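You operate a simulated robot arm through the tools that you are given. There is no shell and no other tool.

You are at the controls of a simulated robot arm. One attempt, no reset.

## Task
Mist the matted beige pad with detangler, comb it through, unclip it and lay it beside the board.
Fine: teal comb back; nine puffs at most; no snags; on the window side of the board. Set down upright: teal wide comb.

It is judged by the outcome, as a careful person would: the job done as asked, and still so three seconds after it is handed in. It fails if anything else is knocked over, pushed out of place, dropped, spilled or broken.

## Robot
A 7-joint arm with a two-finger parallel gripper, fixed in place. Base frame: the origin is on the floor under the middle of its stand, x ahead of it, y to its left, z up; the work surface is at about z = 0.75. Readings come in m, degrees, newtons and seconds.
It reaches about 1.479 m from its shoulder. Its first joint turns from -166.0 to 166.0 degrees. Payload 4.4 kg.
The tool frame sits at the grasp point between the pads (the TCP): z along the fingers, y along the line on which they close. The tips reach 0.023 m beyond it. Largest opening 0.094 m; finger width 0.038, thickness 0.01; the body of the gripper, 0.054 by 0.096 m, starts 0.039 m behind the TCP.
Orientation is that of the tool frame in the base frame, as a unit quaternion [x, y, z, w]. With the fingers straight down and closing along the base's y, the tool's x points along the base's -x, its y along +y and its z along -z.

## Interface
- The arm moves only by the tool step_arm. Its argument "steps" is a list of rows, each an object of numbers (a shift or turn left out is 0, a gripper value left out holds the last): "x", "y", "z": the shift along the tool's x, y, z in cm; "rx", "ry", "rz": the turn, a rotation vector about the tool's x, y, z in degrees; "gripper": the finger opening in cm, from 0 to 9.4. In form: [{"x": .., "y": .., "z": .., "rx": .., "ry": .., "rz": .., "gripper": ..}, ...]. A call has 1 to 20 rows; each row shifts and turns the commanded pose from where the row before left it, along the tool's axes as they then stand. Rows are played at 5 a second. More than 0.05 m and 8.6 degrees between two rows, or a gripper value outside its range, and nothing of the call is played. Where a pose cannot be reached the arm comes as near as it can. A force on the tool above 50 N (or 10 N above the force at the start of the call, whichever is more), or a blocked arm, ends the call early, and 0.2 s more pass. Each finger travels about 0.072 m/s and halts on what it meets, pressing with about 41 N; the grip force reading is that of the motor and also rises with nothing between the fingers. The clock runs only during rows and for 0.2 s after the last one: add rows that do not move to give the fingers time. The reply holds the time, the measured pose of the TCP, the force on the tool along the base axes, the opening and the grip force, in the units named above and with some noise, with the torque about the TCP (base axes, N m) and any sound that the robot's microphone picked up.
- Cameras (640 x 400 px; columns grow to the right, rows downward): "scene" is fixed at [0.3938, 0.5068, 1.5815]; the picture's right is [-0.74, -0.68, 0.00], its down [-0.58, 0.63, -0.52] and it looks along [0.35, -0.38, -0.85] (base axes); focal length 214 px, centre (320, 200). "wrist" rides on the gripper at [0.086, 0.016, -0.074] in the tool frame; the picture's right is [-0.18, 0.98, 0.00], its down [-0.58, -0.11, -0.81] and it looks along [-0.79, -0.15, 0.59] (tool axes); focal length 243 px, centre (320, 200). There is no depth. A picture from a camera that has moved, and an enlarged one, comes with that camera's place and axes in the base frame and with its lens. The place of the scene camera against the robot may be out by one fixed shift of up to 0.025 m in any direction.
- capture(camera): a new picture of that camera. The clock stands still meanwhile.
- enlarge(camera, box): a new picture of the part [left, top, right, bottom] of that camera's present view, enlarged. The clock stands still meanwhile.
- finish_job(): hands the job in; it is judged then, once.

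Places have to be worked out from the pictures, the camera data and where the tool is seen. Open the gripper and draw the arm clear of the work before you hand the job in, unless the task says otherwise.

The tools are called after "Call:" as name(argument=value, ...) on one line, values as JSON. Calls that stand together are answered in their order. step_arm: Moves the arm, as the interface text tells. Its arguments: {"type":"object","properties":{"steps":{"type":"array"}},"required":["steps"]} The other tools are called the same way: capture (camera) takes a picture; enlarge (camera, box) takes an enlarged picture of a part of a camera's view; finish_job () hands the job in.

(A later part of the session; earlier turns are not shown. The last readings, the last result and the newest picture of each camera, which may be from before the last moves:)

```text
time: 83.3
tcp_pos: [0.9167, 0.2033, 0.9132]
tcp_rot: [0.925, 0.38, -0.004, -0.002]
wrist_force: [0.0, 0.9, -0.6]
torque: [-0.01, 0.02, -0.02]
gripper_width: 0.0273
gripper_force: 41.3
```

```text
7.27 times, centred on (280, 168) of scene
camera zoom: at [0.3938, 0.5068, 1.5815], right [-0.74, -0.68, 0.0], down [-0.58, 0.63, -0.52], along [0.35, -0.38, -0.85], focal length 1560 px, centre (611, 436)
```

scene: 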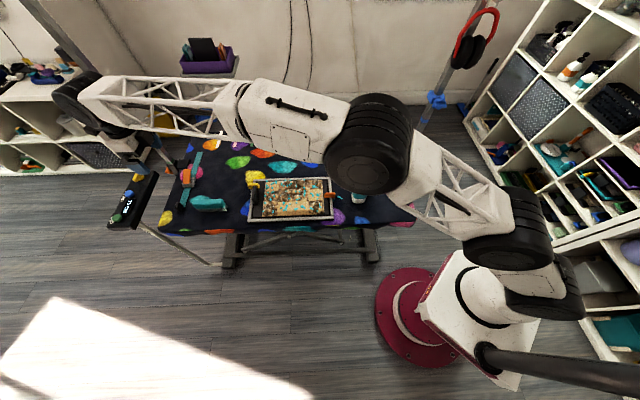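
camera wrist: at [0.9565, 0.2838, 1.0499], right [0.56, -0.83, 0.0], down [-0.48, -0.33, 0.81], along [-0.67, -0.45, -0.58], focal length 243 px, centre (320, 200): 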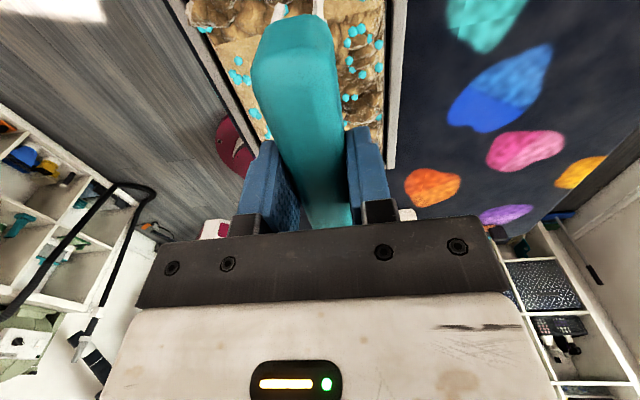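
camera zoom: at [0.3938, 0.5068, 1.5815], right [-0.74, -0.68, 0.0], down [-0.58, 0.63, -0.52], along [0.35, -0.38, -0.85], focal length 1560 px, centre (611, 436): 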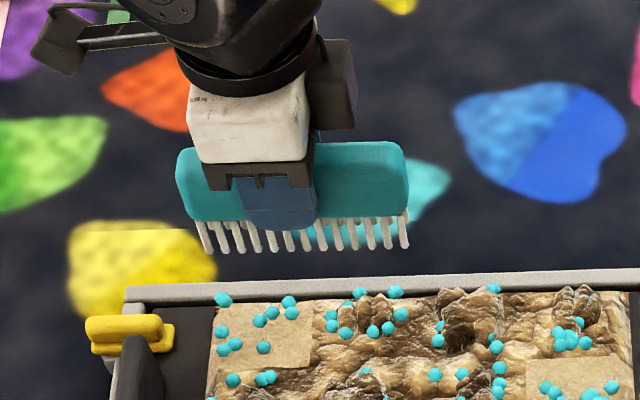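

The mats still look the same; perhaps a whole pass across the pad is needed. I move to the near edge, lower to just above the surface, and draw one slow full pass to the window edge.

Call:
step_arm(steps=[{"y": -4.9}, {"y": -4.9}, {"y": -4.9}, {"z": 4}, {"z": 2}, {"z": 0.5}, {}])

Call:
enlarge(camera="scene", box=[240, 165, 330, 228])

```text
time: 84.9
tcp_pos: [0.8151, 0.3073, 0.8485]
tcp_rot: [0.925, 0.379, -0.004, -0.001]
wrist_force: [-0.2, 0.7, -0.9]
torque: [-0.03, -0.01, -0.01]
gripper_width: 0.0271
gripper_force: 40.4
```

```text
6.35 times, centred on (285, 196) of scene
camera zoom: at [0.3938, 0.5068, 1.5815], right [-0.74, -0.68, 0.0], down [-0.58, 0.63, -0.52], along [0.35, -0.38, -0.85], focal length 1362 px, centre (542, 222)
```

zoom: 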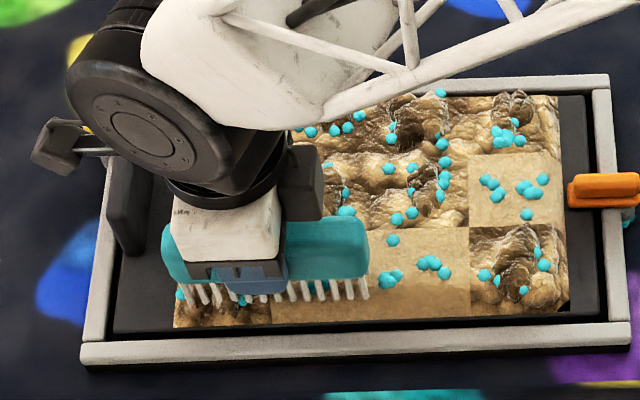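

The comb is at the near edge of the pad, tips in the near row. I lower 2 mm and start the full pass at about 3 cm/s.

Call:
step_arm(steps=[{"z": 0.25}, {}, {"y": 0.6}, {"y": 0.6}, {"y": 0.6}, {"y": 0.6}, {"y": 0.6}, {"y": 0.6}, {"y": 0.6}, {"y": 0.6}, {"y": 0.6}, {}])

Call:
enlarge(camera="scene", box=[240, 165, 330, 228])

```text
time: 87.5
tcp_pos: [0.8515, 0.2699, 0.8471]
tcp_rot: [0.925, 0.379, -0.003, -0.001]
wrist_force: [-0.2, -0.4, -1.2]
torque: [0.01, -0.01, -0.02]
gripper_width: 0.0271
gripper_force: 41.6
```

```text
6.35 times, centred on (285, 196) of scene
camera zoom: at [0.3938, 0.5068, 1.5815], right [-0.74, -0.68, 0.0], down [-0.58, 0.63, -0.52], along [0.35, -0.38, -0.85], focal length 1362 px, centre (542, 222)
```

zoom: 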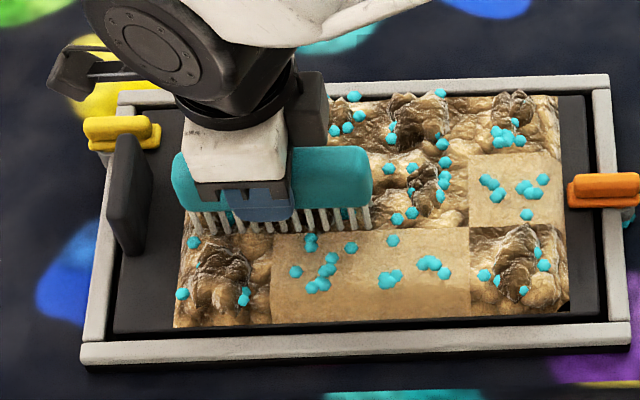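

The teeth pass through with no force and no change. I sink until a light touch of a few newtons and continue the pass.

Call:
step_arm(steps=[{"z": 0.15}, {"z": 0.1}, {}])

Call:
step_arm(steps=[{"z": 0.1}, {}])

```text
time: 88.3
tcp_pos: [0.8515, 0.2683, 0.8447]
tcp_rot: [0.925, 0.379, -0.004, -0.001]
wrist_force: [-1.0, -0.1, 2.3]
torque: [0.13, -0.14, 0.07]
gripper_width: 0.0274
gripper_force: 40.7
```

```text
time: 88.9
tcp_pos: [0.8514, 0.268, 0.8439]
tcp_rot: [0.925, 0.379, -0.002, 0.0]
wrist_force: [-2.7, -1.1, 13.7]
torque: [0.0, -0.15, -0.01]
gripper_width: 0.0273
gripper_force: 41.1
```

Contact begins at 0.8445 here. I back off to a few newtons and draw the rest of the pass to the window edge.

Call:
step_arm(steps=[{"z": -0.06}, {"y": 0.6}, {"y": 0.6}, {"y": 0.6}, {"y": 0.6}, {"y": 0.6}, {"y": 0.6}, {"y": 0.6}, {"y": 0.6}, {"y": 0.6}, {"y": 0.6}, {"y": 0.6}, {"y": 0.6}, {"y": 0.6}, {"y": 0.6}, {"y": 0.6}, {}])

Call:
enlarge(camera="scene", box=[240, 165, 330, 228])

```text
time: 92.5
tcp_pos: [0.9148, 0.2055, 0.844]
tcp_rot: [0.926, 0.378, -0.002, -0.001]
wrist_force: [-3.7, 4.0, 19.4]
torque: [0.18, 0.03, -0.01]
gripper_width: 0.027
gripper_force: 41.6
```

```text
6.35 times, centred on (285, 196) of scene
camera zoom: at [0.3938, 0.5068, 1.5815], right [-0.74, -0.68, 0.0], down [-0.58, 0.63, -0.52], along [0.35, -0.38, -0.85], focal length 1362 px, centre (542, 222)
```

zoom: 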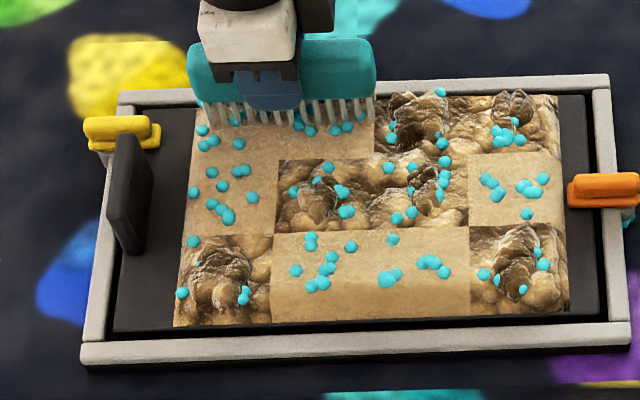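

Combing with light contact works: the handle-end middle mat and the second window-row mat have turned smooth, with no snag heard. I lift, return to the middle row and stroke it again for the mat that remains there.

Call:
step_arm(steps=[{"z": -3}, {"y": -4.9}, {"y": -4.9}, {"y": -0.6}, {"z": 2.5}, {"z": 0.45}, {}])

Call:
step_arm(steps=[{"y": 0.6}, {"y": 0.6}, {"y": 0.6}, {"y": 0.6}, {"y": 0.6}, {"y": 0.6}, {"y": 0.6}, {"y": 0.6}, {"y": 0.6}, {"y": 0.6}, {"y": 0.6}, {"y": 0.6}, {}])

Call:
enlarge(camera="scene", box=[240, 165, 330, 228])

```text
time: 94.1
tcp_pos: [0.8416, 0.2791, 0.8446]
tcp_rot: [0.925, 0.379, -0.003, -0.001]
wrist_force: [0.3, 1.3, 7.1]
torque: [0.12, -0.12, 0.0]
gripper_width: 0.0273
gripper_force: 40.7
```

```text
time: 96.9
tcp_pos: [0.8934, 0.2264, 0.8427]
tcp_rot: [0.925, 0.379, -0.003, -0.001]
wrist_force: [-2.3, 0.5, 6.3]
torque: [0.14, -0.15, 0.06]
gripper_width: 0.0273
gripper_force: 40.9
```

```text
6.35 times, centred on (285, 196) of scene
camera zoom: at [0.3938, 0.5068, 1.5815], right [-0.74, -0.68, 0.0], down [-0.58, 0.63, -0.52], along [0.35, -0.38, -0.85], focal length 1362 px, centre (542, 222)
```

zoom: 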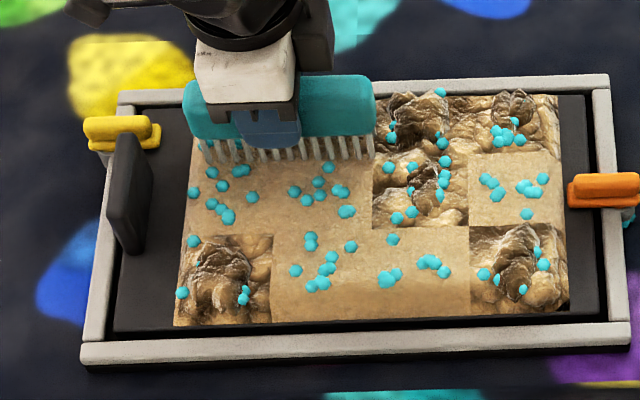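

The middle row's second mat is smooth now. Next is the near-row mat at the handle end: I go back to the near edge and stroke inward.

Call:
step_arm(steps=[{"z": -3}, {"y": -4.9}, {"y": -4.9}, {"y": -1.7}, {"z": 2.4}, {"z": 0.45}, {}])

Call:
step_arm(steps=[{"z": 0.1}, {}])

```text
time: 98.5
tcp_pos: [0.8124, 0.3097, 0.8463]
tcp_rot: [0.925, 0.38, -0.003, -0.002]
wrist_force: [-1.0, 0.2, -0.2]
torque: [-0.04, 0.01, -0.03]
gripper_width: 0.0271
gripper_force: 40.8
```

```text
time: 99.1
tcp_pos: [0.8127, 0.3107, 0.8454]
tcp_rot: [0.925, 0.38, -0.004, -0.002]
wrist_force: [0.2, -0.2, -0.5]
torque: [0.02, -0.02, -0.01]
gripper_width: 0.0271
gripper_force: 41.2
```

Call:
step_arm(steps=[{"z": 0.1}, {"z": 0.05}, {}])

```text
time: 99.9
tcp_pos: [0.814, 0.3098, 0.8441]
tcp_rot: [0.925, 0.379, -0.003, 0.0]
wrist_force: [-2.0, 0.3, 7.5]
torque: [0.11, -0.1, 0.05]
gripper_width: 0.0274
gripper_force: 41.1
```

Light contact of about 7 N at the near edge; I now stroke slowly through the near-row mat.

Call:
step_arm(steps=[{"y": 0.6}, {"y": 0.6}, {"y": 0.6}, {"y": 0.6}, {"y": 0.6}, {"y": 0.6}, {"y": 0.6}, {"y": 0.6}, {"y": 0.6}, {"y": 0.6}, {"y": 0.6}, {}])

Call:
enlarge(camera="scene", box=[240, 165, 330, 228])

```text
time: 102.5
tcp_pos: [0.8584, 0.2626, 0.8434]
tcp_rot: [0.925, 0.379, -0.002, 0.0]
wrist_force: [-6.2, 6.4, 28.6]
torque: [0.01, 0.45, -0.03]
gripper_width: 0.0273
gripper_force: 40.7
```

```text
6.35 times, centred on (285, 196) of scene
camera zoom: at [0.3938, 0.5068, 1.5815], right [-0.74, -0.68, 0.0], down [-0.58, 0.63, -0.52], along [0.35, -0.38, -0.85], focal length 1362 px, centre (542, 222)
```

zoom: 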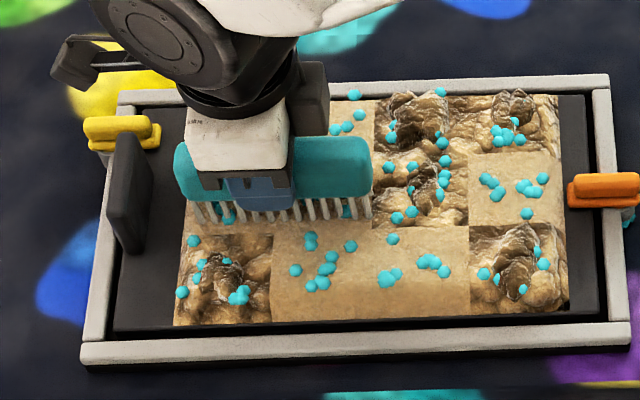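

The near-row mat has partly loosened and needs another pass; contact rose to 29 N at the end, so I will ride slightly higher. I repeat that stroke.

Call:
step_arm(steps=[{"z": -3}, {"y": -3.3}, {"y": -3.4}, {"z": 2.5}, {"z": 0.4}, {}, {"y": 0.6}, {"y": 0.6}, {"y": 0.6}, {"y": 0.6}, {"y": 0.6}, {"y": 0.6}, {"y": 0.6}, {"y": 0.6}, {"y": 0.6}, {"y": 0.6}, {}])

Call:
enlarge(camera="scene", box=[240, 165, 330, 228])

```text
time: 106.1
tcp_pos: [0.8531, 0.2678, 0.8453]
tcp_rot: [0.925, 0.38, -0.004, -0.002]
wrist_force: [-0.2, 0.4, -0.5]
torque: [-0.03, 0.01, -0.01]
gripper_width: 0.0273
gripper_force: 41.3
```

```text
6.35 times, centred on (285, 196) of scene
camera zoom: at [0.3938, 0.5068, 1.5815], right [-0.74, -0.68, 0.0], down [-0.58, 0.63, -0.52], along [0.35, -0.38, -0.85], focal length 1362 px, centre (542, 222)
```

zoom: 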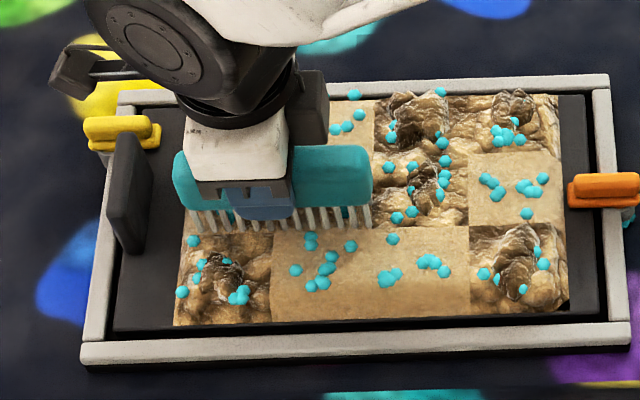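

Too high this time to touch. I repeat the stroke with the tips 1.2 mm lower.

Call:
step_arm(steps=[{"z": -3}, {"y": -3}, {"y": -3.1}, {"z": 2.6}, {"z": 0.5}, {}, {}])

Call:
step_arm(steps=[{"z": 0.05}, {"y": 0.6}, {"y": 0.6}, {"y": 0.6}, {"y": 0.6}, {"y": 0.6}, {}])

Call:
enlarge(camera="scene", box=[240, 165, 330, 228])

```text
time: 107.7
tcp_pos: [0.8109, 0.31, 0.8446]
tcp_rot: [0.925, 0.379, -0.003, -0.002]
wrist_force: [-0.3, 1.1, 3.6]
torque: [0.12, -0.14, 0.04]
gripper_width: 0.0273
gripper_force: 40.9
```

```text
time: 109.3
tcp_pos: [0.8311, 0.289, 0.844]
tcp_rot: [0.925, 0.379, -0.002, -0.001]
wrist_force: [-3.0, 3.5, 19.5]
torque: [0.41, -0.25, 0.03]
gripper_width: 0.0275
gripper_force: 40.9
```

```text
6.35 times, centred on (285, 196) of scene
camera zoom: at [0.3938, 0.5068, 1.5815], right [-0.74, -0.68, 0.0], down [-0.58, 0.63, -0.52], along [0.35, -0.38, -0.85], focal length 1362 px, centre (542, 222)
```

zoom: 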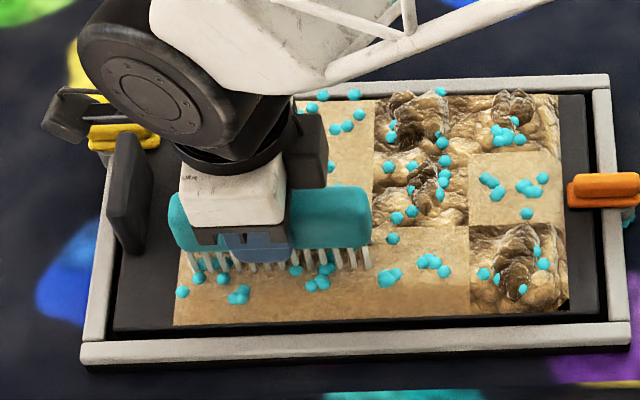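

The handle half is all smooth now. I lift and move to the bottle half, starting with its window-side row.

Call:
step_arm(steps=[{"z": -4}, {"x": -4.27, "y": 2.4}, {"x": -4.27, "y": 2.4}, {"x": -4.27, "y": 2.4}, {"z": 3}, {"z": 0.9}, {}])

Call:
enlarge(camera="scene", box=[240, 155, 350, 228])

```text
time: 110.9
tcp_pos: [0.7906, 0.1475, 0.8442]
tcp_rot: [0.925, 0.379, -0.004, -0.002]
wrist_force: [0.2, -0.6, 0.0]
torque: [0.01, -0.01, -0.01]
gripper_width: 0.0275
gripper_force: 40.7
```

```text
5.48 times, centred on (295, 192) of scene
camera zoom: at [0.3938, 0.5068, 1.5815], right [-0.74, -0.68, 0.0], down [-0.58, 0.63, -0.52], along [0.35, -0.38, -0.85], focal length 1175 px, centre (457, 247)
```

zoom: 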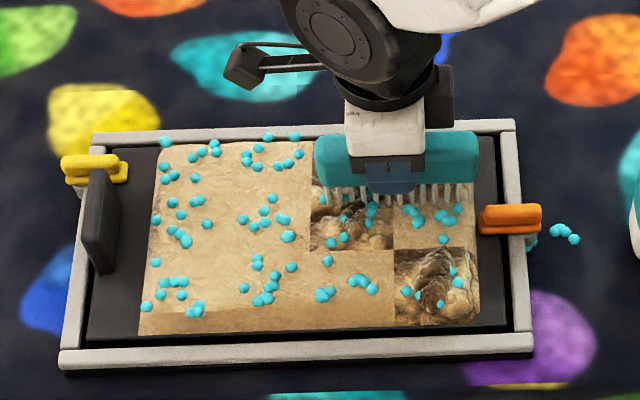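

The left half is completely smooth, and the comb covers both remaining columns. I lower to a light touch and stroke the window row.

Call:
step_arm(steps=[{"z": 0.08}, {}])

Call:
step_arm(steps=[{"z": 0.08}, {}])

```text
time: 111.5
tcp_pos: [0.7906, 0.1482, 0.8445]
tcp_rot: [0.925, 0.379, -0.003, 0.0]
wrist_force: [-0.5, 0.6, 5.1]
torque: [0.21, -0.24, 0.07]
gripper_width: 0.0274
gripper_force: 41.1
```

```text
time: 112.1
tcp_pos: [0.7909, 0.1486, 0.8453]
tcp_rot: [0.925, 0.38, -0.003, -0.001]
wrist_force: [-5.6, -2.2, 23.1]
torque: [-0.03, 0.01, -0.01]
gripper_width: 0.0272
gripper_force: 41.1
```

Call:
step_arm(steps=[{"z": -0.06}, {"y": 0.6}, {"y": 0.6}, {"y": 0.6}, {"y": 0.6}, {"y": 0.6}, {"y": 0.6}, {"y": 0.6}, {"y": 0.6}, {"y": 0.6}, {}])

Call:
enlarge(camera="scene", box=[240, 155, 350, 228])

```text
time: 114.5
tcp_pos: [0.8291, 0.1097, 0.8443]
tcp_rot: [0.925, 0.379, -0.004, -0.001]
wrist_force: [-5.5, 8.2, 32.9]
torque: [0.34, 0.27, 0.04]
gripper_width: 0.0273
gripper_force: 41.0
```

```text
5.48 times, centred on (295, 192) of scene
camera zoom: at [0.3938, 0.5068, 1.5815], right [-0.74, -0.68, 0.0], down [-0.58, 0.63, -0.52], along [0.35, -0.38, -0.85], focal length 1175 px, centre (457, 247)
```

zoom: 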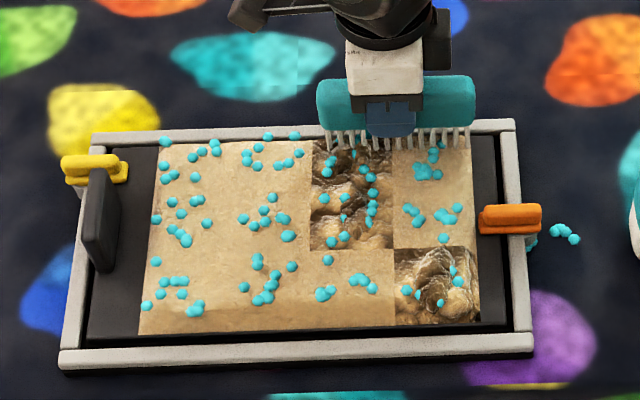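

The end cell of the window row is smooth; its neighbour is partly loosened. I lift, ride a bit higher and repeat this row.

Call:
step_arm(steps=[{"z": -3}, {"y": -2.8}, {"y": -2.8}, {"z": 2.5}, {"z": 0.4}, {}])

Call:
step_arm(steps=[{"z": 0.06}, {}])

```text
time: 115.9
tcp_pos: [0.7888, 0.1508, 0.8426]
tcp_rot: [0.925, 0.379, -0.004, -0.001]
wrist_force: [-1.5, 0.2, 4.2]
torque: [0.15, -0.16, 0.01]
gripper_width: 0.0274
gripper_force: 40.7
```

```text
time: 116.5
tcp_pos: [0.7889, 0.1503, 0.8439]
tcp_rot: [0.925, 0.38, -0.003, -0.001]
wrist_force: [-2.2, 2.3, 13.6]
torque: [0.18, -0.1, 0.08]
gripper_width: 0.0274
gripper_force: 41.1
```

Call:
step_arm(steps=[{"z": -0.03}, {"y": 0.6}, {"y": 0.6}, {"y": 0.6}, {"y": 0.6}, {"z": -0.05, "y": 0.6}, {"y": 0.6}, {"y": 0.6}, {"y": 0.6}, {"y": 0.6}, {}])

Call:
enlarge(camera="scene", box=[240, 155, 350, 228])

```text
time: 118.9
tcp_pos: [0.827, 0.11, 0.8447]
tcp_rot: [0.925, 0.379, -0.004, -0.001]
wrist_force: [-0.2, 0.2, -0.7]
torque: [-0.01, -0.01, 0.02]
gripper_width: 0.0274
gripper_force: 40.7
```

```text
5.48 times, centred on (295, 192) of scene
camera zoom: at [0.3938, 0.5068, 1.5815], right [-0.74, -0.68, 0.0], down [-0.58, 0.63, -0.52], along [0.35, -0.38, -0.85], focal length 1175 px, centre (457, 247)
```

zoom: 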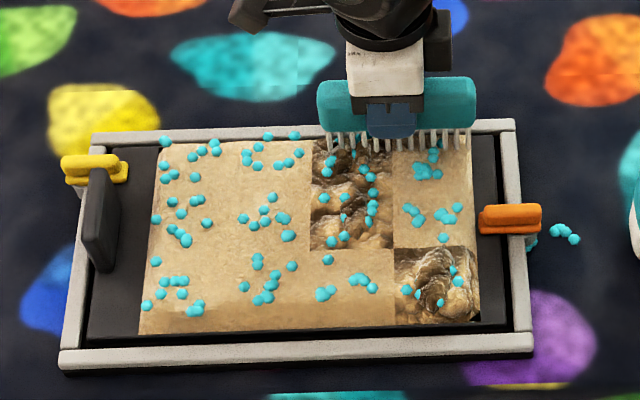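

Contact was lost part way. I now do a longer pass covering both the middle and window rows, with slightly firmer contact.

Call:
step_arm(steps=[{"z": -3}, {"y": -3.7}, {"y": -3.7}, {"y": -3.6}, {"z": 2.5}, {"z": 0.53}, {}])

Call:
step_arm(steps=[{"z": 0.05}, {}])

```text
time: 120.5
tcp_pos: [0.7498, 0.1896, 0.8454]
tcp_rot: [0.925, 0.379, -0.003, -0.001]
wrist_force: [-0.2, 0.1, -0.2]
torque: [-0.02, -0.02, -0.03]
gripper_width: 0.0274
gripper_force: 40.7
```

```text
time: 121.1
tcp_pos: [0.7498, 0.1896, 0.8446]
tcp_rot: [0.925, 0.38, -0.004, -0.002]
wrist_force: [-0.1, -0.3, -0.7]
torque: [0.05, -0.04, 0.0]
gripper_width: 0.0272
gripper_force: 40.9
```

Call:
step_arm(steps=[{"z": 0.06}, {}])

Call:
step_arm(steps=[{"z": 0.04}, {}])

```text
time: 121.7
tcp_pos: [0.7502, 0.1897, 0.8451]
tcp_rot: [0.925, 0.379, -0.003, -0.001]
wrist_force: [-1.0, -0.1, 3.9]
torque: [0.16, -0.21, 0.04]
gripper_width: 0.0275
gripper_force: 41.0
```

```text
time: 122.3
tcp_pos: [0.7503, 0.1892, 0.8442]
tcp_rot: [0.925, 0.38, -0.003, -0.001]
wrist_force: [-2.0, 2.6, 15.8]
torque: [0.2, -0.08, 0.05]
gripper_width: 0.0275
gripper_force: 40.7
```

Contact about 16 N settles the whole comb flat. I stroke across the middle and window rows.

Call:
step_arm(steps=[{"y": 0.6}, {"y": 0.6}, {"y": 0.6}, {"y": 0.6}, {"y": 0.6}, {"y": 0.6}, {"y": 0.6}, {"y": 0.6}, {"y": 0.6}, {}])

Call:
enlarge(camera="scene", box=[240, 155, 350, 228])

```text
time: 124.0
tcp_pos: [0.7813, 0.1595, 0.8441]
tcp_rot: [0.925, 0.379, -0.002, -0.001]
wrist_force: [0.2, 0.5, 9.0]
torque: [-0.2, -0.04, 0.04]
gripper_width: 0.0273
gripper_force: 40.5
stopped in row 8: the force on the tool passed its limit at 51 N (the readings are from after the stop); the commanded pose is now the measured one
```

```text
5.48 times, centred on (295, 192) of scene
camera zoom: at [0.3938, 0.5068, 1.5815], right [-0.74, -0.68, 0.0], down [-0.58, 0.63, -0.52], along [0.35, -0.38, -0.85], focal length 1175 px, centre (457, 247)
```

zoom: 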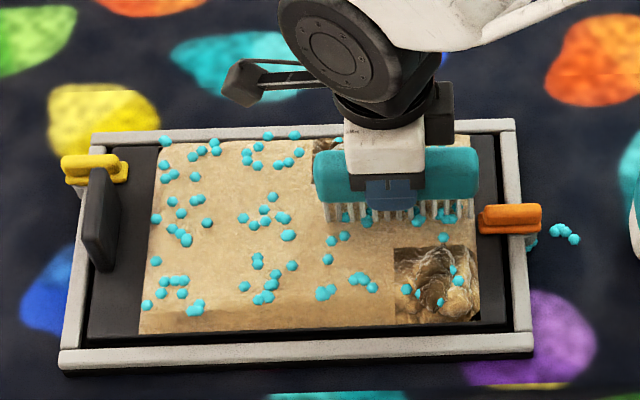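

Force spiked to the limit, so I stopped there; no snag sound, and the middle cell is smooth. From about 9 N I continue in short increments, easing off a little.

Call:
step_arm(steps=[{"z": -0.03}, {"y": 0.4}, {"y": 0.4}, {"y": 0.4}, {}])

Call:
step_arm(steps=[{"y": 0.4}, {"y": 0.4}, {"y": 0.4}, {}])

```text
time: 125.2
tcp_pos: [0.7884, 0.1502, 0.8448]
tcp_rot: [0.925, 0.379, -0.003, 0.0]
wrist_force: [-0.7, 1.3, 6.6]
torque: [0.13, -0.11, 0.01]
gripper_width: 0.0273
gripper_force: 41.3
```

```text
time: 126.2
tcp_pos: [0.7988, 0.1409, 0.8432]
tcp_rot: [0.925, 0.379, -0.002, 0.0]
wrist_force: [-2.0, 1.3, 9.6]
torque: [0.16, 0.02, 0.02]
gripper_width: 0.0273
gripper_force: 41.6
```

Call:
step_arm(steps=[{"y": 0.4}, {"y": 0.4}, {"y": 0.4}, {"y": 0.4}, {}])

Call:
step_arm(steps=[{"y": 0.4}, {"y": 0.4}, {"y": 0.4}, {"y": 0.4}, {}])

Call:
enlarge(camera="scene", box=[240, 155, 350, 228])

```text
time: 127.4
tcp_pos: [0.8082, 0.1306, 0.8447]
tcp_rot: [0.925, 0.379, -0.002, -0.002]
wrist_force: [-2.1, 5.2, 19.4]
torque: [0.23, 0.01, 0.05]
gripper_width: 0.0271
gripper_force: 40.8
```

```text
time: 128.6
tcp_pos: [0.8192, 0.1191, 0.8444]
tcp_rot: [0.925, 0.38, -0.003, -0.001]
wrist_force: [-3.2, 5.5, 20.8]
torque: [0.24, 0.1, 0.06]
gripper_width: 0.0272
gripper_force: 41.1
```

```text
5.48 times, centred on (295, 192) of scene
camera zoom: at [0.3938, 0.5068, 1.5815], right [-0.74, -0.68, 0.0], down [-0.58, 0.63, -0.52], along [0.35, -0.38, -0.85], focal length 1175 px, centre (457, 247)
```

zoom: 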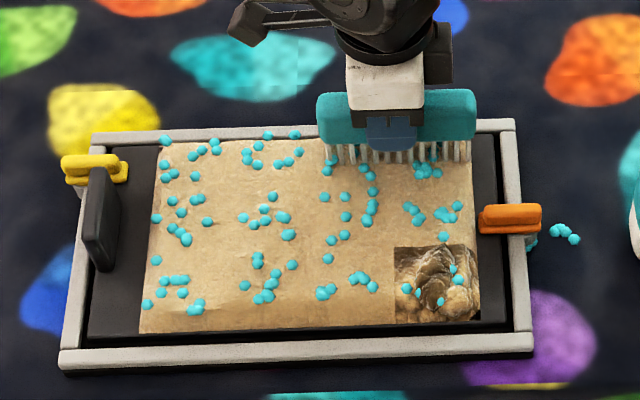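

Only the near-row mat at the bottle end remains. I lift, go to the near edge, and feel for light contact.

Call:
step_arm(steps=[{"z": -3}, {"y": -4.7}, {"y": -4.7}, {"y": -4.5}, {"z": 2.4}, {"z": 0.5}, {}])

Call:
step_arm(steps=[{"z": 0.05}, {}])

```text
time: 130.2
tcp_pos: [0.7236, 0.2163, 0.846]
tcp_rot: [0.925, 0.379, -0.004, 0.0]
wrist_force: [-0.3, 0.0, -0.8]
torque: [-0.03, 0.01, -0.03]
gripper_width: 0.0273
gripper_force: 40.7
```

```text
time: 130.8
tcp_pos: [0.723, 0.2167, 0.8449]
tcp_rot: [0.925, 0.38, -0.003, -0.001]
wrist_force: [0.6, 0.8, -0.6]
torque: [0.01, 0.01, 0.0]
gripper_width: 0.0272
gripper_force: 41.1
```

Call:
step_arm(steps=[{"z": 0.07}, {}])

Call:
step_arm(steps=[{"z": 0.04}, {}])

```text
time: 131.4
tcp_pos: [0.7223, 0.2171, 0.8441]
tcp_rot: [0.925, 0.38, -0.003, -0.001]
wrist_force: [0.3, 0.3, 1.1]
torque: [0.06, -0.12, 0.01]
gripper_width: 0.0273
gripper_force: 40.8
```

```text
time: 132.0
tcp_pos: [0.7225, 0.2177, 0.8439]
tcp_rot: [0.925, 0.38, -0.003, -0.002]
wrist_force: [-0.1, -1.1, 8.4]
torque: [0.01, -0.17, -0.04]
gripper_width: 0.0271
gripper_force: 40.8
```

Contact is about 8 N at the near edge; I stroke in short increments.

Call:
step_arm(steps=[{"y": 0.5}, {"y": 0.5}, {"y": 0.5}, {"y": 0.5}, {}])

Call:
step_arm(steps=[{"y": 0.5}, {"y": 0.5}, {"y": 0.5}, {"y": 0.5}, {}])

Call:
enlarge(camera="scene", box=[240, 155, 350, 228])

```text
time: 133.2
tcp_pos: [0.7366, 0.2045, 0.8436]
tcp_rot: [0.925, 0.379, -0.003, -0.001]
wrist_force: [-2.1, 0.7, 8.6]
torque: [0.09, -0.07, 0.03]
gripper_width: 0.0273
gripper_force: 40.9
```

```text
time: 134.4
tcp_pos: [0.7495, 0.1882, 0.8447]
tcp_rot: [0.925, 0.379, -0.003, -0.001]
wrist_force: [-2.1, 3.1, 14.9]
torque: [0.16, -0.03, -0.04]
gripper_width: 0.0274
gripper_force: 40.7
```

```text
5.48 times, centred on (295, 192) of scene
camera zoom: at [0.3938, 0.5068, 1.5815], right [-0.74, -0.68, 0.0], down [-0.58, 0.63, -0.52], along [0.35, -0.38, -0.85], focal length 1175 px, centre (457, 247)
```

zoom: 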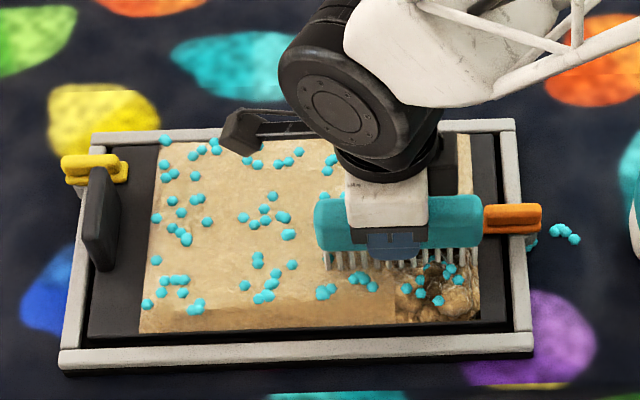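

The last mat has shrunk but needs another pass. I lift, go back to the near edge and repeat.

Call:
step_arm(steps=[{"z": -3}, {"y": -2.4}, {"y": -2.3}, {"z": 2.5}, {"z": 0.5}, {}])

Call:
step_arm(steps=[{"y": 0.5}, {"y": 0.5}, {"y": 0.5}, {"y": 0.5}, {}])

Call:
step_arm(steps=[{"y": 0.5}, {"y": 0.5}, {"y": 0.5}, {"y": 0.5}, {}])

Call:
enlarge(camera="scene", box=[240, 155, 350, 228])

```text
time: 135.8
tcp_pos: [0.7174, 0.2223, 0.844]
tcp_rot: [0.925, 0.379, -0.002, 0.0]
wrist_force: [-2.4, 0.1, 12.5]
torque: [-0.13, 0.07, -0.06]
gripper_width: 0.0274
gripper_force: 40.8
```

```text
time: 137.0
tcp_pos: [0.7309, 0.208, 0.8446]
tcp_rot: [0.925, 0.38, -0.003, -0.001]
wrist_force: [-3.9, 2.1, 16.0]
torque: [0.26, -0.12, 0.05]
gripper_width: 0.0272
gripper_force: 41.2
```

```text
time: 138.2
tcp_pos: [0.7455, 0.1941, 0.8434]
tcp_rot: [0.925, 0.379, -0.002, -0.001]
wrist_force: [-5.2, 7.1, 24.5]
torque: [0.22, 0.19, 0.06]
gripper_width: 0.0273
gripper_force: 40.9
```

```text
5.48 times, centred on (295, 192) of scene
camera zoom: at [0.3938, 0.5068, 1.5815], right [-0.74, -0.68, 0.0], down [-0.58, 0.63, -0.52], along [0.35, -0.38, -0.85], focal length 1175 px, centre (457, 247)
```

zoom: 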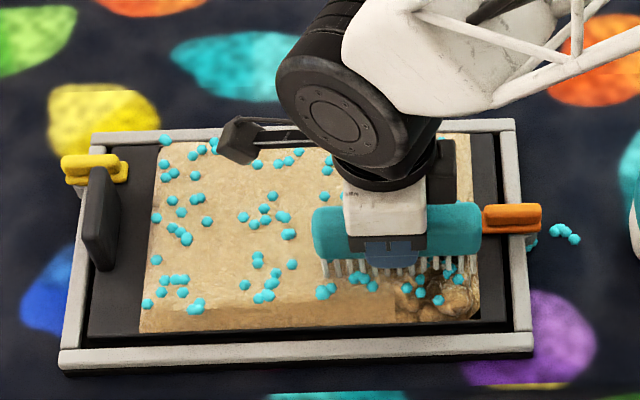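

It continues to loosen. I finish this stroke out of the cell, then look again.

Call:
step_arm(steps=[{"z": -0.04, "y": 0.4}, {"y": 0.5}, {"y": 0.5}, {"y": 0.5}, {}])

Call:
step_arm(steps=[{"z": -4}, {"z": -3}, {}])

Call:
enlarge(camera="scene", box=[240, 155, 350, 228])

```text
time: 139.4
tcp_pos: [0.7585, 0.1804, 0.8444]
tcp_rot: [0.925, 0.379, -0.004, -0.001]
wrist_force: [-5.2, 3.6, 17.9]
torque: [0.26, -0.04, 0.06]
gripper_width: 0.0274
gripper_force: 41.0
```

```text
time: 140.2
tcp_pos: [0.7584, 0.1803, 0.9116]
tcp_rot: [0.925, 0.379, -0.003, -0.001]
wrist_force: [-0.2, 0.3, -1.3]
torque: [-0.01, -0.02, 0.0]
gripper_width: 0.0272
gripper_force: 40.9
```

```text
5.48 times, centred on (295, 192) of scene
camera zoom: at [0.3938, 0.5068, 1.5815], right [-0.74, -0.68, 0.0], down [-0.58, 0.63, -0.52], along [0.35, -0.38, -0.85], focal length 1175 px, centre (457, 247)
```

zoom: 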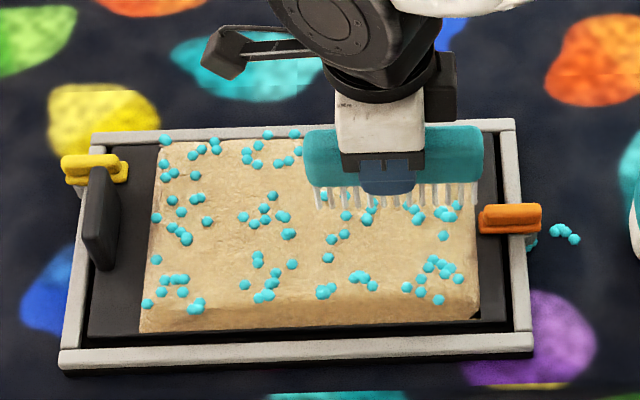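

All twelve cells are smooth now and no snag was heard. I raise the comb above the handle's height and carry it back to where it stood.

Call:
step_arm(steps=[{"z": -4}, {"z": -2}, {"x": 4.9}, {"x": 4.9}, {"x": 4.9}, {"x": 4.9}, {"x": 4.9}, {"x": 4.9}, {"x": 4.9}, {"x": 4.9, "y": -0.5}, {"x": 2.5, "y": -0.5}, {}])

Call:
capture(camera="scene")

Call:
enlarge(camera="scene", box=[240, 155, 350, 228])

```text
time: 142.8
tcp_pos: [1.0521, 0.4804, 0.9708]
tcp_rot: [0.925, 0.379, -0.003, 0.0]
wrist_force: [-0.2, -1.0, -1.0]
torque: [-0.01, 0.03, -0.01]
gripper_width: 0.0275
gripper_force: 40.8
```

```text
taken
```

scene: 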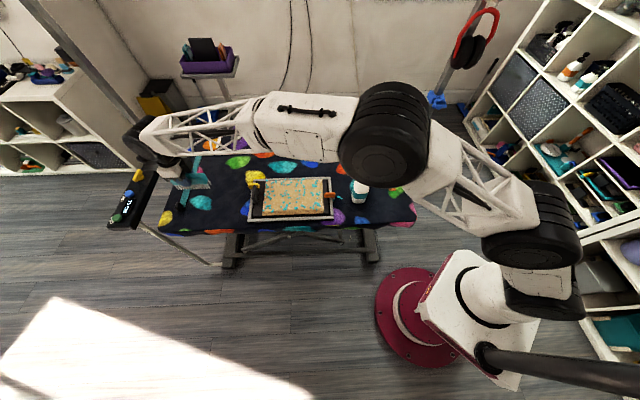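

```text
5.48 times, centred on (295, 192) of scene
camera zoom: at [0.3938, 0.5068, 1.5815], right [-0.74, -0.68, 0.0], down [-0.58, 0.63, -0.52], along [0.35, -0.38, -0.85], focal length 1175 px, centre (457, 247)
```

zoom: 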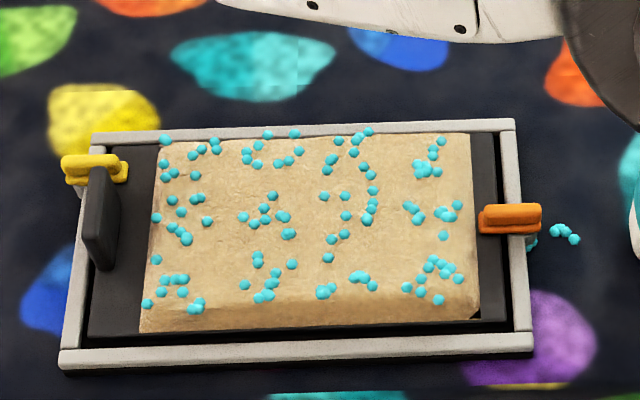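

The whole pad is clearly smooth. I correct a few millimetres and lower the comb toward the table at its original spot.

Call:
step_arm(steps=[{"x": -0.25, "y": -0.35}, {"z": 4}, {"z": 4}, {"z": 4}, {"z": 2.5}, {"z": 0.8}, {}])

Call:
step_arm(steps=[{"z": 0.3}, {"z": 0.2}, {}])

```text
time: 144.4
tcp_pos: [1.0455, 0.4812, 0.819]
tcp_rot: [0.925, 0.38, -0.004, 0.0]
wrist_force: [0.5, 1.0, -1.6]
torque: [0.02, -0.03, 0.0]
gripper_width: 0.0273
gripper_force: 40.7
```

```text
time: 145.2
tcp_pos: [1.0445, 0.481, 0.8132]
tcp_rot: [0.925, 0.379, -0.004, -0.001]
wrist_force: [-0.5, 0.0, -0.1]
torque: [-0.03, -0.01, 0.0]
gripper_width: 0.0271
gripper_force: 40.9
```

Call:
step_arm(steps=[{"z": 0.2}, {}])

Call:
step_arm(steps=[{"z": 0.15}, {}])

```text
time: 145.8
tcp_pos: [1.0446, 0.4809, 0.8119]
tcp_rot: [0.925, 0.379, -0.003, 0.0]
wrist_force: [0.7, -0.1, -1.3]
torque: [-0.02, -0.01, 0.01]
gripper_width: 0.0275
gripper_force: 41.0
```

```text
time: 146.4
tcp_pos: [1.0451, 0.4812, 0.8104]
tcp_rot: [0.925, 0.379, -0.003, 0.0]
wrist_force: [-0.2, 1.3, -1.2]
torque: [0.01, -0.05, 0.03]
gripper_width: 0.0273
gripper_force: 41.4
```

No contact yet at 0.810; I continue down in 1.5 mm steps.

Call:
step_arm(steps=[{"z": 0.15}, {}])

Call:
step_arm(steps=[{"z": 0.15}, {}])

```text
time: 147.0
tcp_pos: [1.0449, 0.4821, 0.8085]
tcp_rot: [0.925, 0.38, -0.003, 0.0]
wrist_force: [-0.4, -0.8, 0.2]
torque: [-0.06, -0.01, -0.01]
gripper_width: 0.0273
gripper_force: 40.7
```

```text
time: 147.6
tcp_pos: [1.0453, 0.4809, 0.809]
tcp_rot: [0.925, 0.38, -0.002, -0.001]
wrist_force: [-1.6, -1.2, 9.4]
torque: [0.09, -0.2, 0.0]
gripper_width: 0.0274
gripper_force: 41.1
```

The teeth stand on the table with about 9 N. I ease the last bit of load and open the fingers slowly.

Call:
step_arm(steps=[{"z": -0.03}, {"gripper": 2.9}, {"gripper": 3.1}, {"gripper": 3.4}, {"gripper": 4}, {"gripper": 5.5}, {"gripper": 7}, {}, {}])

Call:
enlarge(camera="wrist", box=[200, 0, 460, 240])

Call:
enlarge(camera="scene", box=[160, 150, 260, 250])

```text
time: 149.6
tcp_pos: [1.0443, 0.4824, 0.8074]
tcp_rot: [0.925, 0.379, -0.002, -0.001]
wrist_force: [0.4, 0.2, -0.3]
torque: [0.02, -0.01, 0.0]
gripper_width: 0.0699
gripper_force: 0.1
```

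```text
1.67 times, centred on (330, 120) of wrist
camera zoom: at [1.118, 0.5295, 0.8809], right [0.56, -0.83, 0.0], down [-0.49, -0.33, 0.81], along [-0.67, -0.45, -0.59], focal length 404 px, centre (303, 333)
```

zoom: 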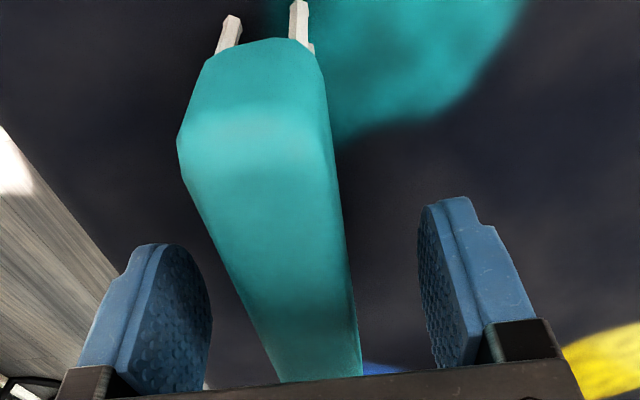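

```text
4.00 times, centred on (210, 200) of scene
camera zoom: at [0.3938, 0.5068, 1.5815], right [-0.74, -0.68, 0.0], down [-0.58, 0.63, -0.52], along [0.35, -0.38, -0.85], focal length 858 px, centre (760, 200)
```

zoom: 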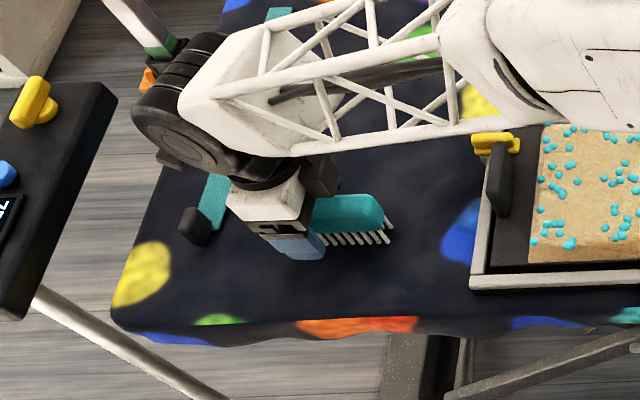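

The comb stands on its own, upright. I rise straight up clear of it and check.

Call:
step_arm(steps=[{"z": -2}, {"z": -4}, {"z": -4}, {"z": -4}, {"z": -4}, {}])

Call:
capture(camera="wrist")

Call:
enlarge(camera="scene", box=[150, 120, 260, 230])

```text
time: 151.0
tcp_pos: [1.0478, 0.4814, 0.9886]
tcp_rot: [0.925, 0.379, -0.004, -0.001]
wrist_force: [0.7, -0.2, -0.3]
torque: [0.01, 0.0, 0.0]
gripper_width: 0.0701
gripper_force: 0.0
```

```text
taken
camera wrist: at [1.1212, 0.5294, 1.0622], right [0.56, -0.83, 0.0], down [-0.49, -0.33, 0.81], along [-0.67, -0.45, -0.59], focal length 243 px, centre (320, 200)
```

wrist: 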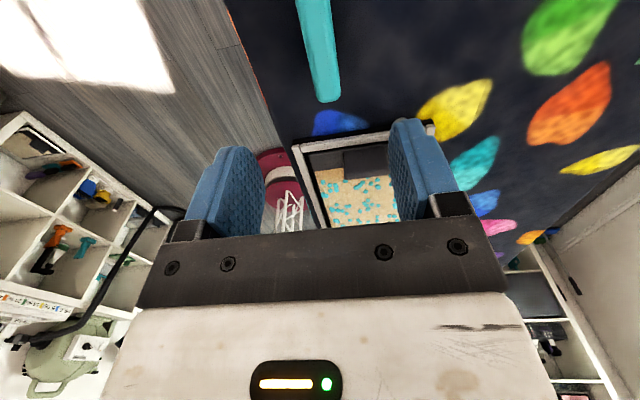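

```text
3.64 times, centred on (205, 175) of scene
camera zoom: at [0.3938, 0.5068, 1.5815], right [-0.74, -0.68, 0.0], down [-0.58, 0.63, -0.52], along [0.35, -0.38, -0.85], focal length 780 px, centre (738, 291)
```

zoom: 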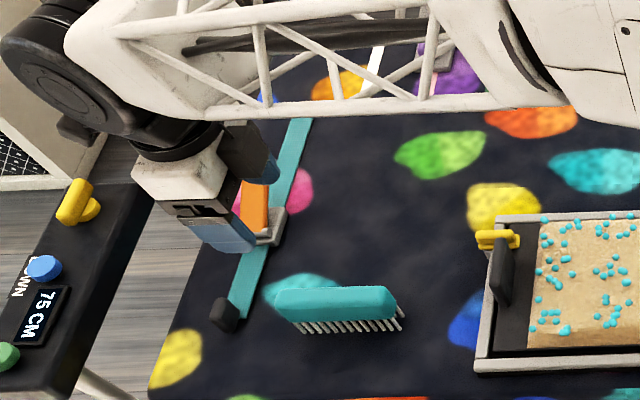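

The comb is back standing upright just where it was. Now I study the clips: I shift over to view the yellow one at this end of the board.

Call:
step_arm(steps=[{"y": 4.5, "gripper": 9.4}, {"y": 4.5}, {"z": 2.8}, {}])

Call:
capture(camera="wrist")

Call:
enlarge(camera="wrist", box=[240, 90, 400, 220])

```text
time: 152.0
tcp_pos: [1.1091, 0.4184, 0.9594]
tcp_rot: [0.925, 0.38, -0.004, -0.001]
wrist_force: [0.5, 0.2, -0.3]
torque: [0.0, -0.02, -0.01]
gripper_width: 0.0941
gripper_force: 0.1
```

```text
taken
camera wrist: at [1.1821, 0.4652, 1.0334], right [0.56, -0.83, 0.0], down [-0.49, -0.33, 0.81], along [-0.67, -0.45, -0.59], focal length 243 px, centre (320, 200)
```

wrist: 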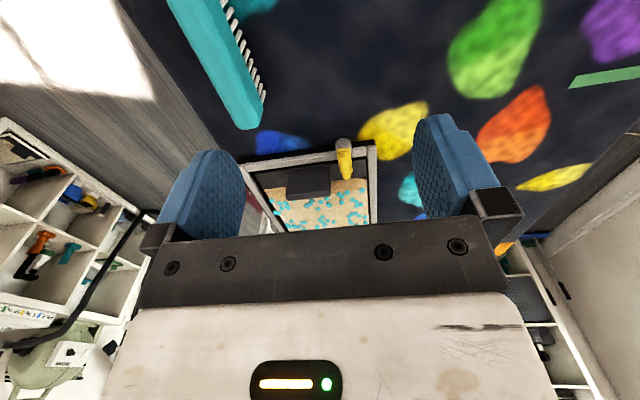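

```text
3.08 times, centred on (320, 155) of wrist
camera zoom: at [1.1821, 0.4652, 1.0334], right [0.56, -0.83, 0.0], down [-0.49, -0.33, 0.81], along [-0.67, -0.45, -0.59], focal length 746 px, centre (320, 338)
```

zoom: 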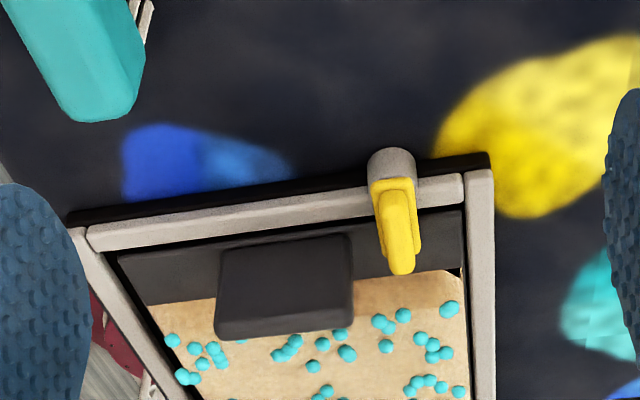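

Call:
enlarge(camera="wrist", box=[320, 130, 370, 170])

Call:
enlarge(camera="scene", box=[242, 170, 272, 200])

Call:
enlarge(camera="scene", box=[318, 183, 348, 208])

```text
10.00 times, centred on (345, 150) of wrist
camera zoom: at [1.1821, 0.4652, 1.0334], right [0.56, -0.83, 0.0], down [-0.49, -0.33, 0.81], along [-0.67, -0.45, -0.59], focal length 2426 px, centre (70, 700)
```

zoom: 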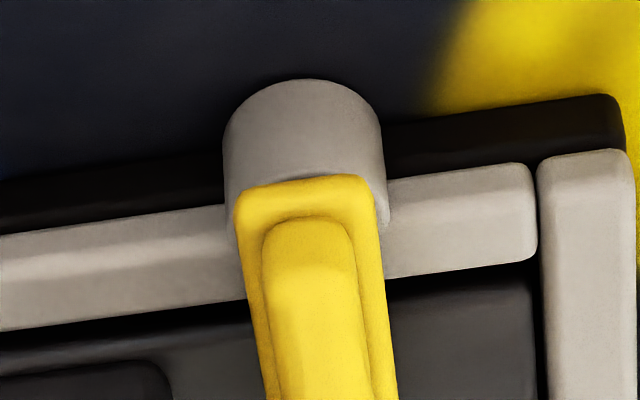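

```text
13.33 times, centred on (257, 185) of scene
camera zoom: at [0.3938, 0.5068, 1.5815], right [-0.74, -0.68, 0.0], down [-0.58, 0.63, -0.52], along [0.35, -0.38, -0.85], focal length 2860 px, centre (1160, 400)
```

zoom: 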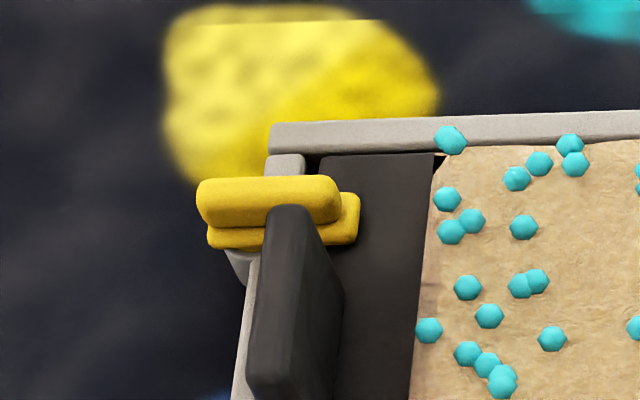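

```text
16.00 times, centred on (333, 196) of scene
camera zoom: at [0.3938, 0.5068, 1.5815], right [-0.74, -0.68, 0.0], down [-0.58, 0.63, -0.52], along [0.35, -0.38, -0.85], focal length 3432 px, centre (112, 272)
```

zoom: 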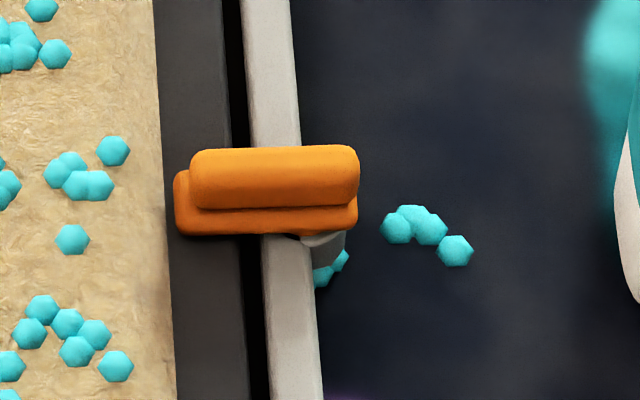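

Both clips are swivel tabs: a grey post just outside the frame with a ridge-topped tab pointing inward over the pad's backing. I will turn each by gripping its ridge and swinging about the post; first I hover over the orange one for an accurate look.

Call:
step_arm(steps=[{"x": -4.61, "y": -0.52}, {"x": -4.61, "y": -0.52}, {"x": -4.61, "y": -0.52}, {"x": -4.61, "y": -0.52}, {"x": -4.61, "y": -0.52}, {"x": -4.61, "y": -0.52}, {"x": -4.61, "y": -0.52}, {"x": -4.61, "y": -0.52}, {"x": -4.61, "y": -0.52}, {"x": -4.61, "y": -0.52}, {"x": -4.61, "y": -0.52}, {}])

Call:
capture(camera="wrist")

Call:
enlarge(camera="wrist", box=[270, 0, 370, 100])

```text
time: 154.6
tcp_pos: [0.7053, 0.1012, 0.9612]
tcp_rot: [0.925, 0.379, -0.003, -0.001]
wrist_force: [-0.1, 0.4, 0.0]
torque: [0.02, -0.05, -0.03]
gripper_width: 0.0939
gripper_force: 0.1
```

```text
taken
camera wrist: at [0.7782, 0.1498, 1.0349], right [0.56, -0.83, 0.0], down [-0.49, -0.33, 0.81], along [-0.67, -0.45, -0.59], focal length 243 px, centre (320, 200)
```

wrist: 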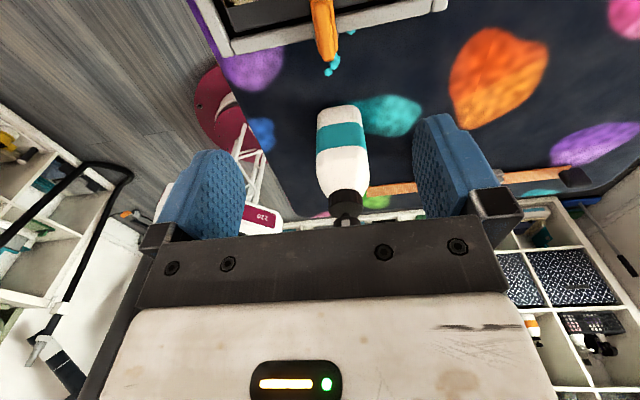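

```text
4.00 times, centred on (320, 50) of wrist
camera zoom: at [0.7782, 0.1498, 1.0349], right [0.56, -0.83, 0.0], down [-0.49, -0.33, 0.81], along [-0.67, -0.45, -0.59], focal length 970 px, centre (320, 800)
```

zoom: 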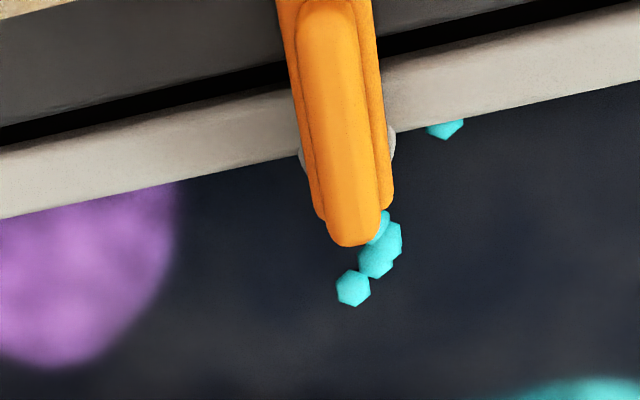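

The orange ridge's outer end triangulates to (0.694, 0.084, 0.795), the ridge lying along the board's long axis about 1.5 cm wide. I centre over the ridge, set a narrow opening and descend so the fingers cage it.

Call:
step_arm(steps=[{"x": 0.8, "y": 0.4, "gripper": 4.5}, {"z": 4}, {"z": 4}, {"z": 3}, {"z": 2}, {}])

Call:
capture(camera="wrist")

Call:
enlarge(camera="scene", box=[310, 165, 370, 215])

```text
time: 156.0
tcp_pos: [0.7137, 0.1064, 0.8316]
tcp_rot: [0.925, 0.38, -0.003, 0.0]
wrist_force: [-0.4, 0.2, 0.5]
torque: [-0.01, 0.0, 0.01]
gripper_width: 0.0451
gripper_force: 0.1
```

```text
taken
camera wrist: at [0.7868, 0.1534, 0.9059], right [0.56, -0.83, 0.0], down [-0.49, -0.33, 0.81], along [-0.67, -0.45, -0.59], focal length 243 px, centre (320, 200)
```

wrist: 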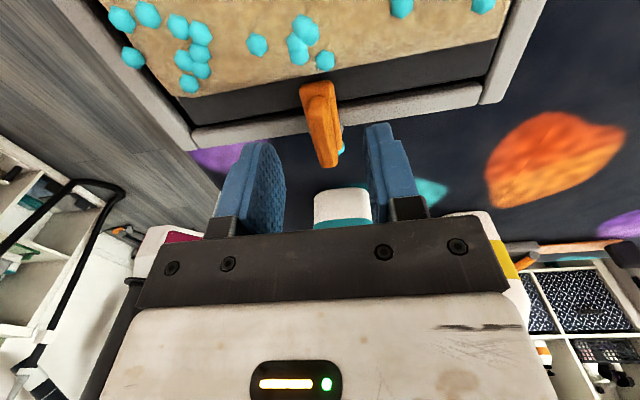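

```text
8.00 times, centred on (340, 190) of scene
camera zoom: at [0.3938, 0.5068, 1.5815], right [-0.74, -0.68, 0.0], down [-0.58, 0.63, -0.52], along [0.35, -0.38, -0.85], focal length 1716 px, centre (160, 280)
```

zoom: 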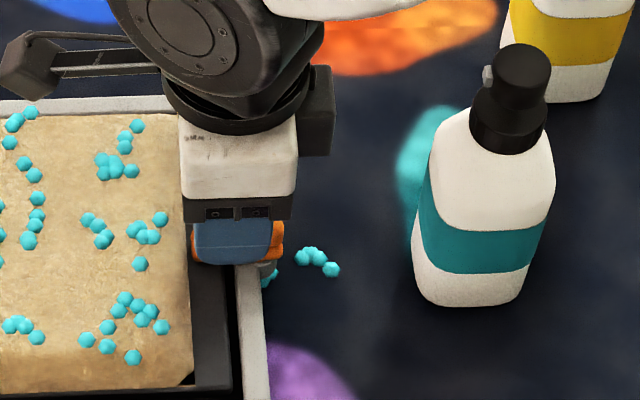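

Call:
enlarge(camera="wrist", box=[240, 60, 420, 200])

```text
2.86 times, centred on (330, 130) of wrist
camera zoom: at [0.7868, 0.1534, 0.9059], right [0.56, -0.83, 0.0], down [-0.49, -0.33, 0.81], along [-0.67, -0.45, -0.59], focal length 693 px, centre (291, 400)
```

zoom: 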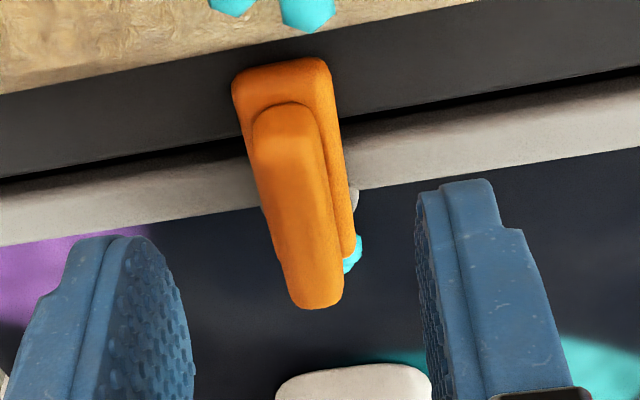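

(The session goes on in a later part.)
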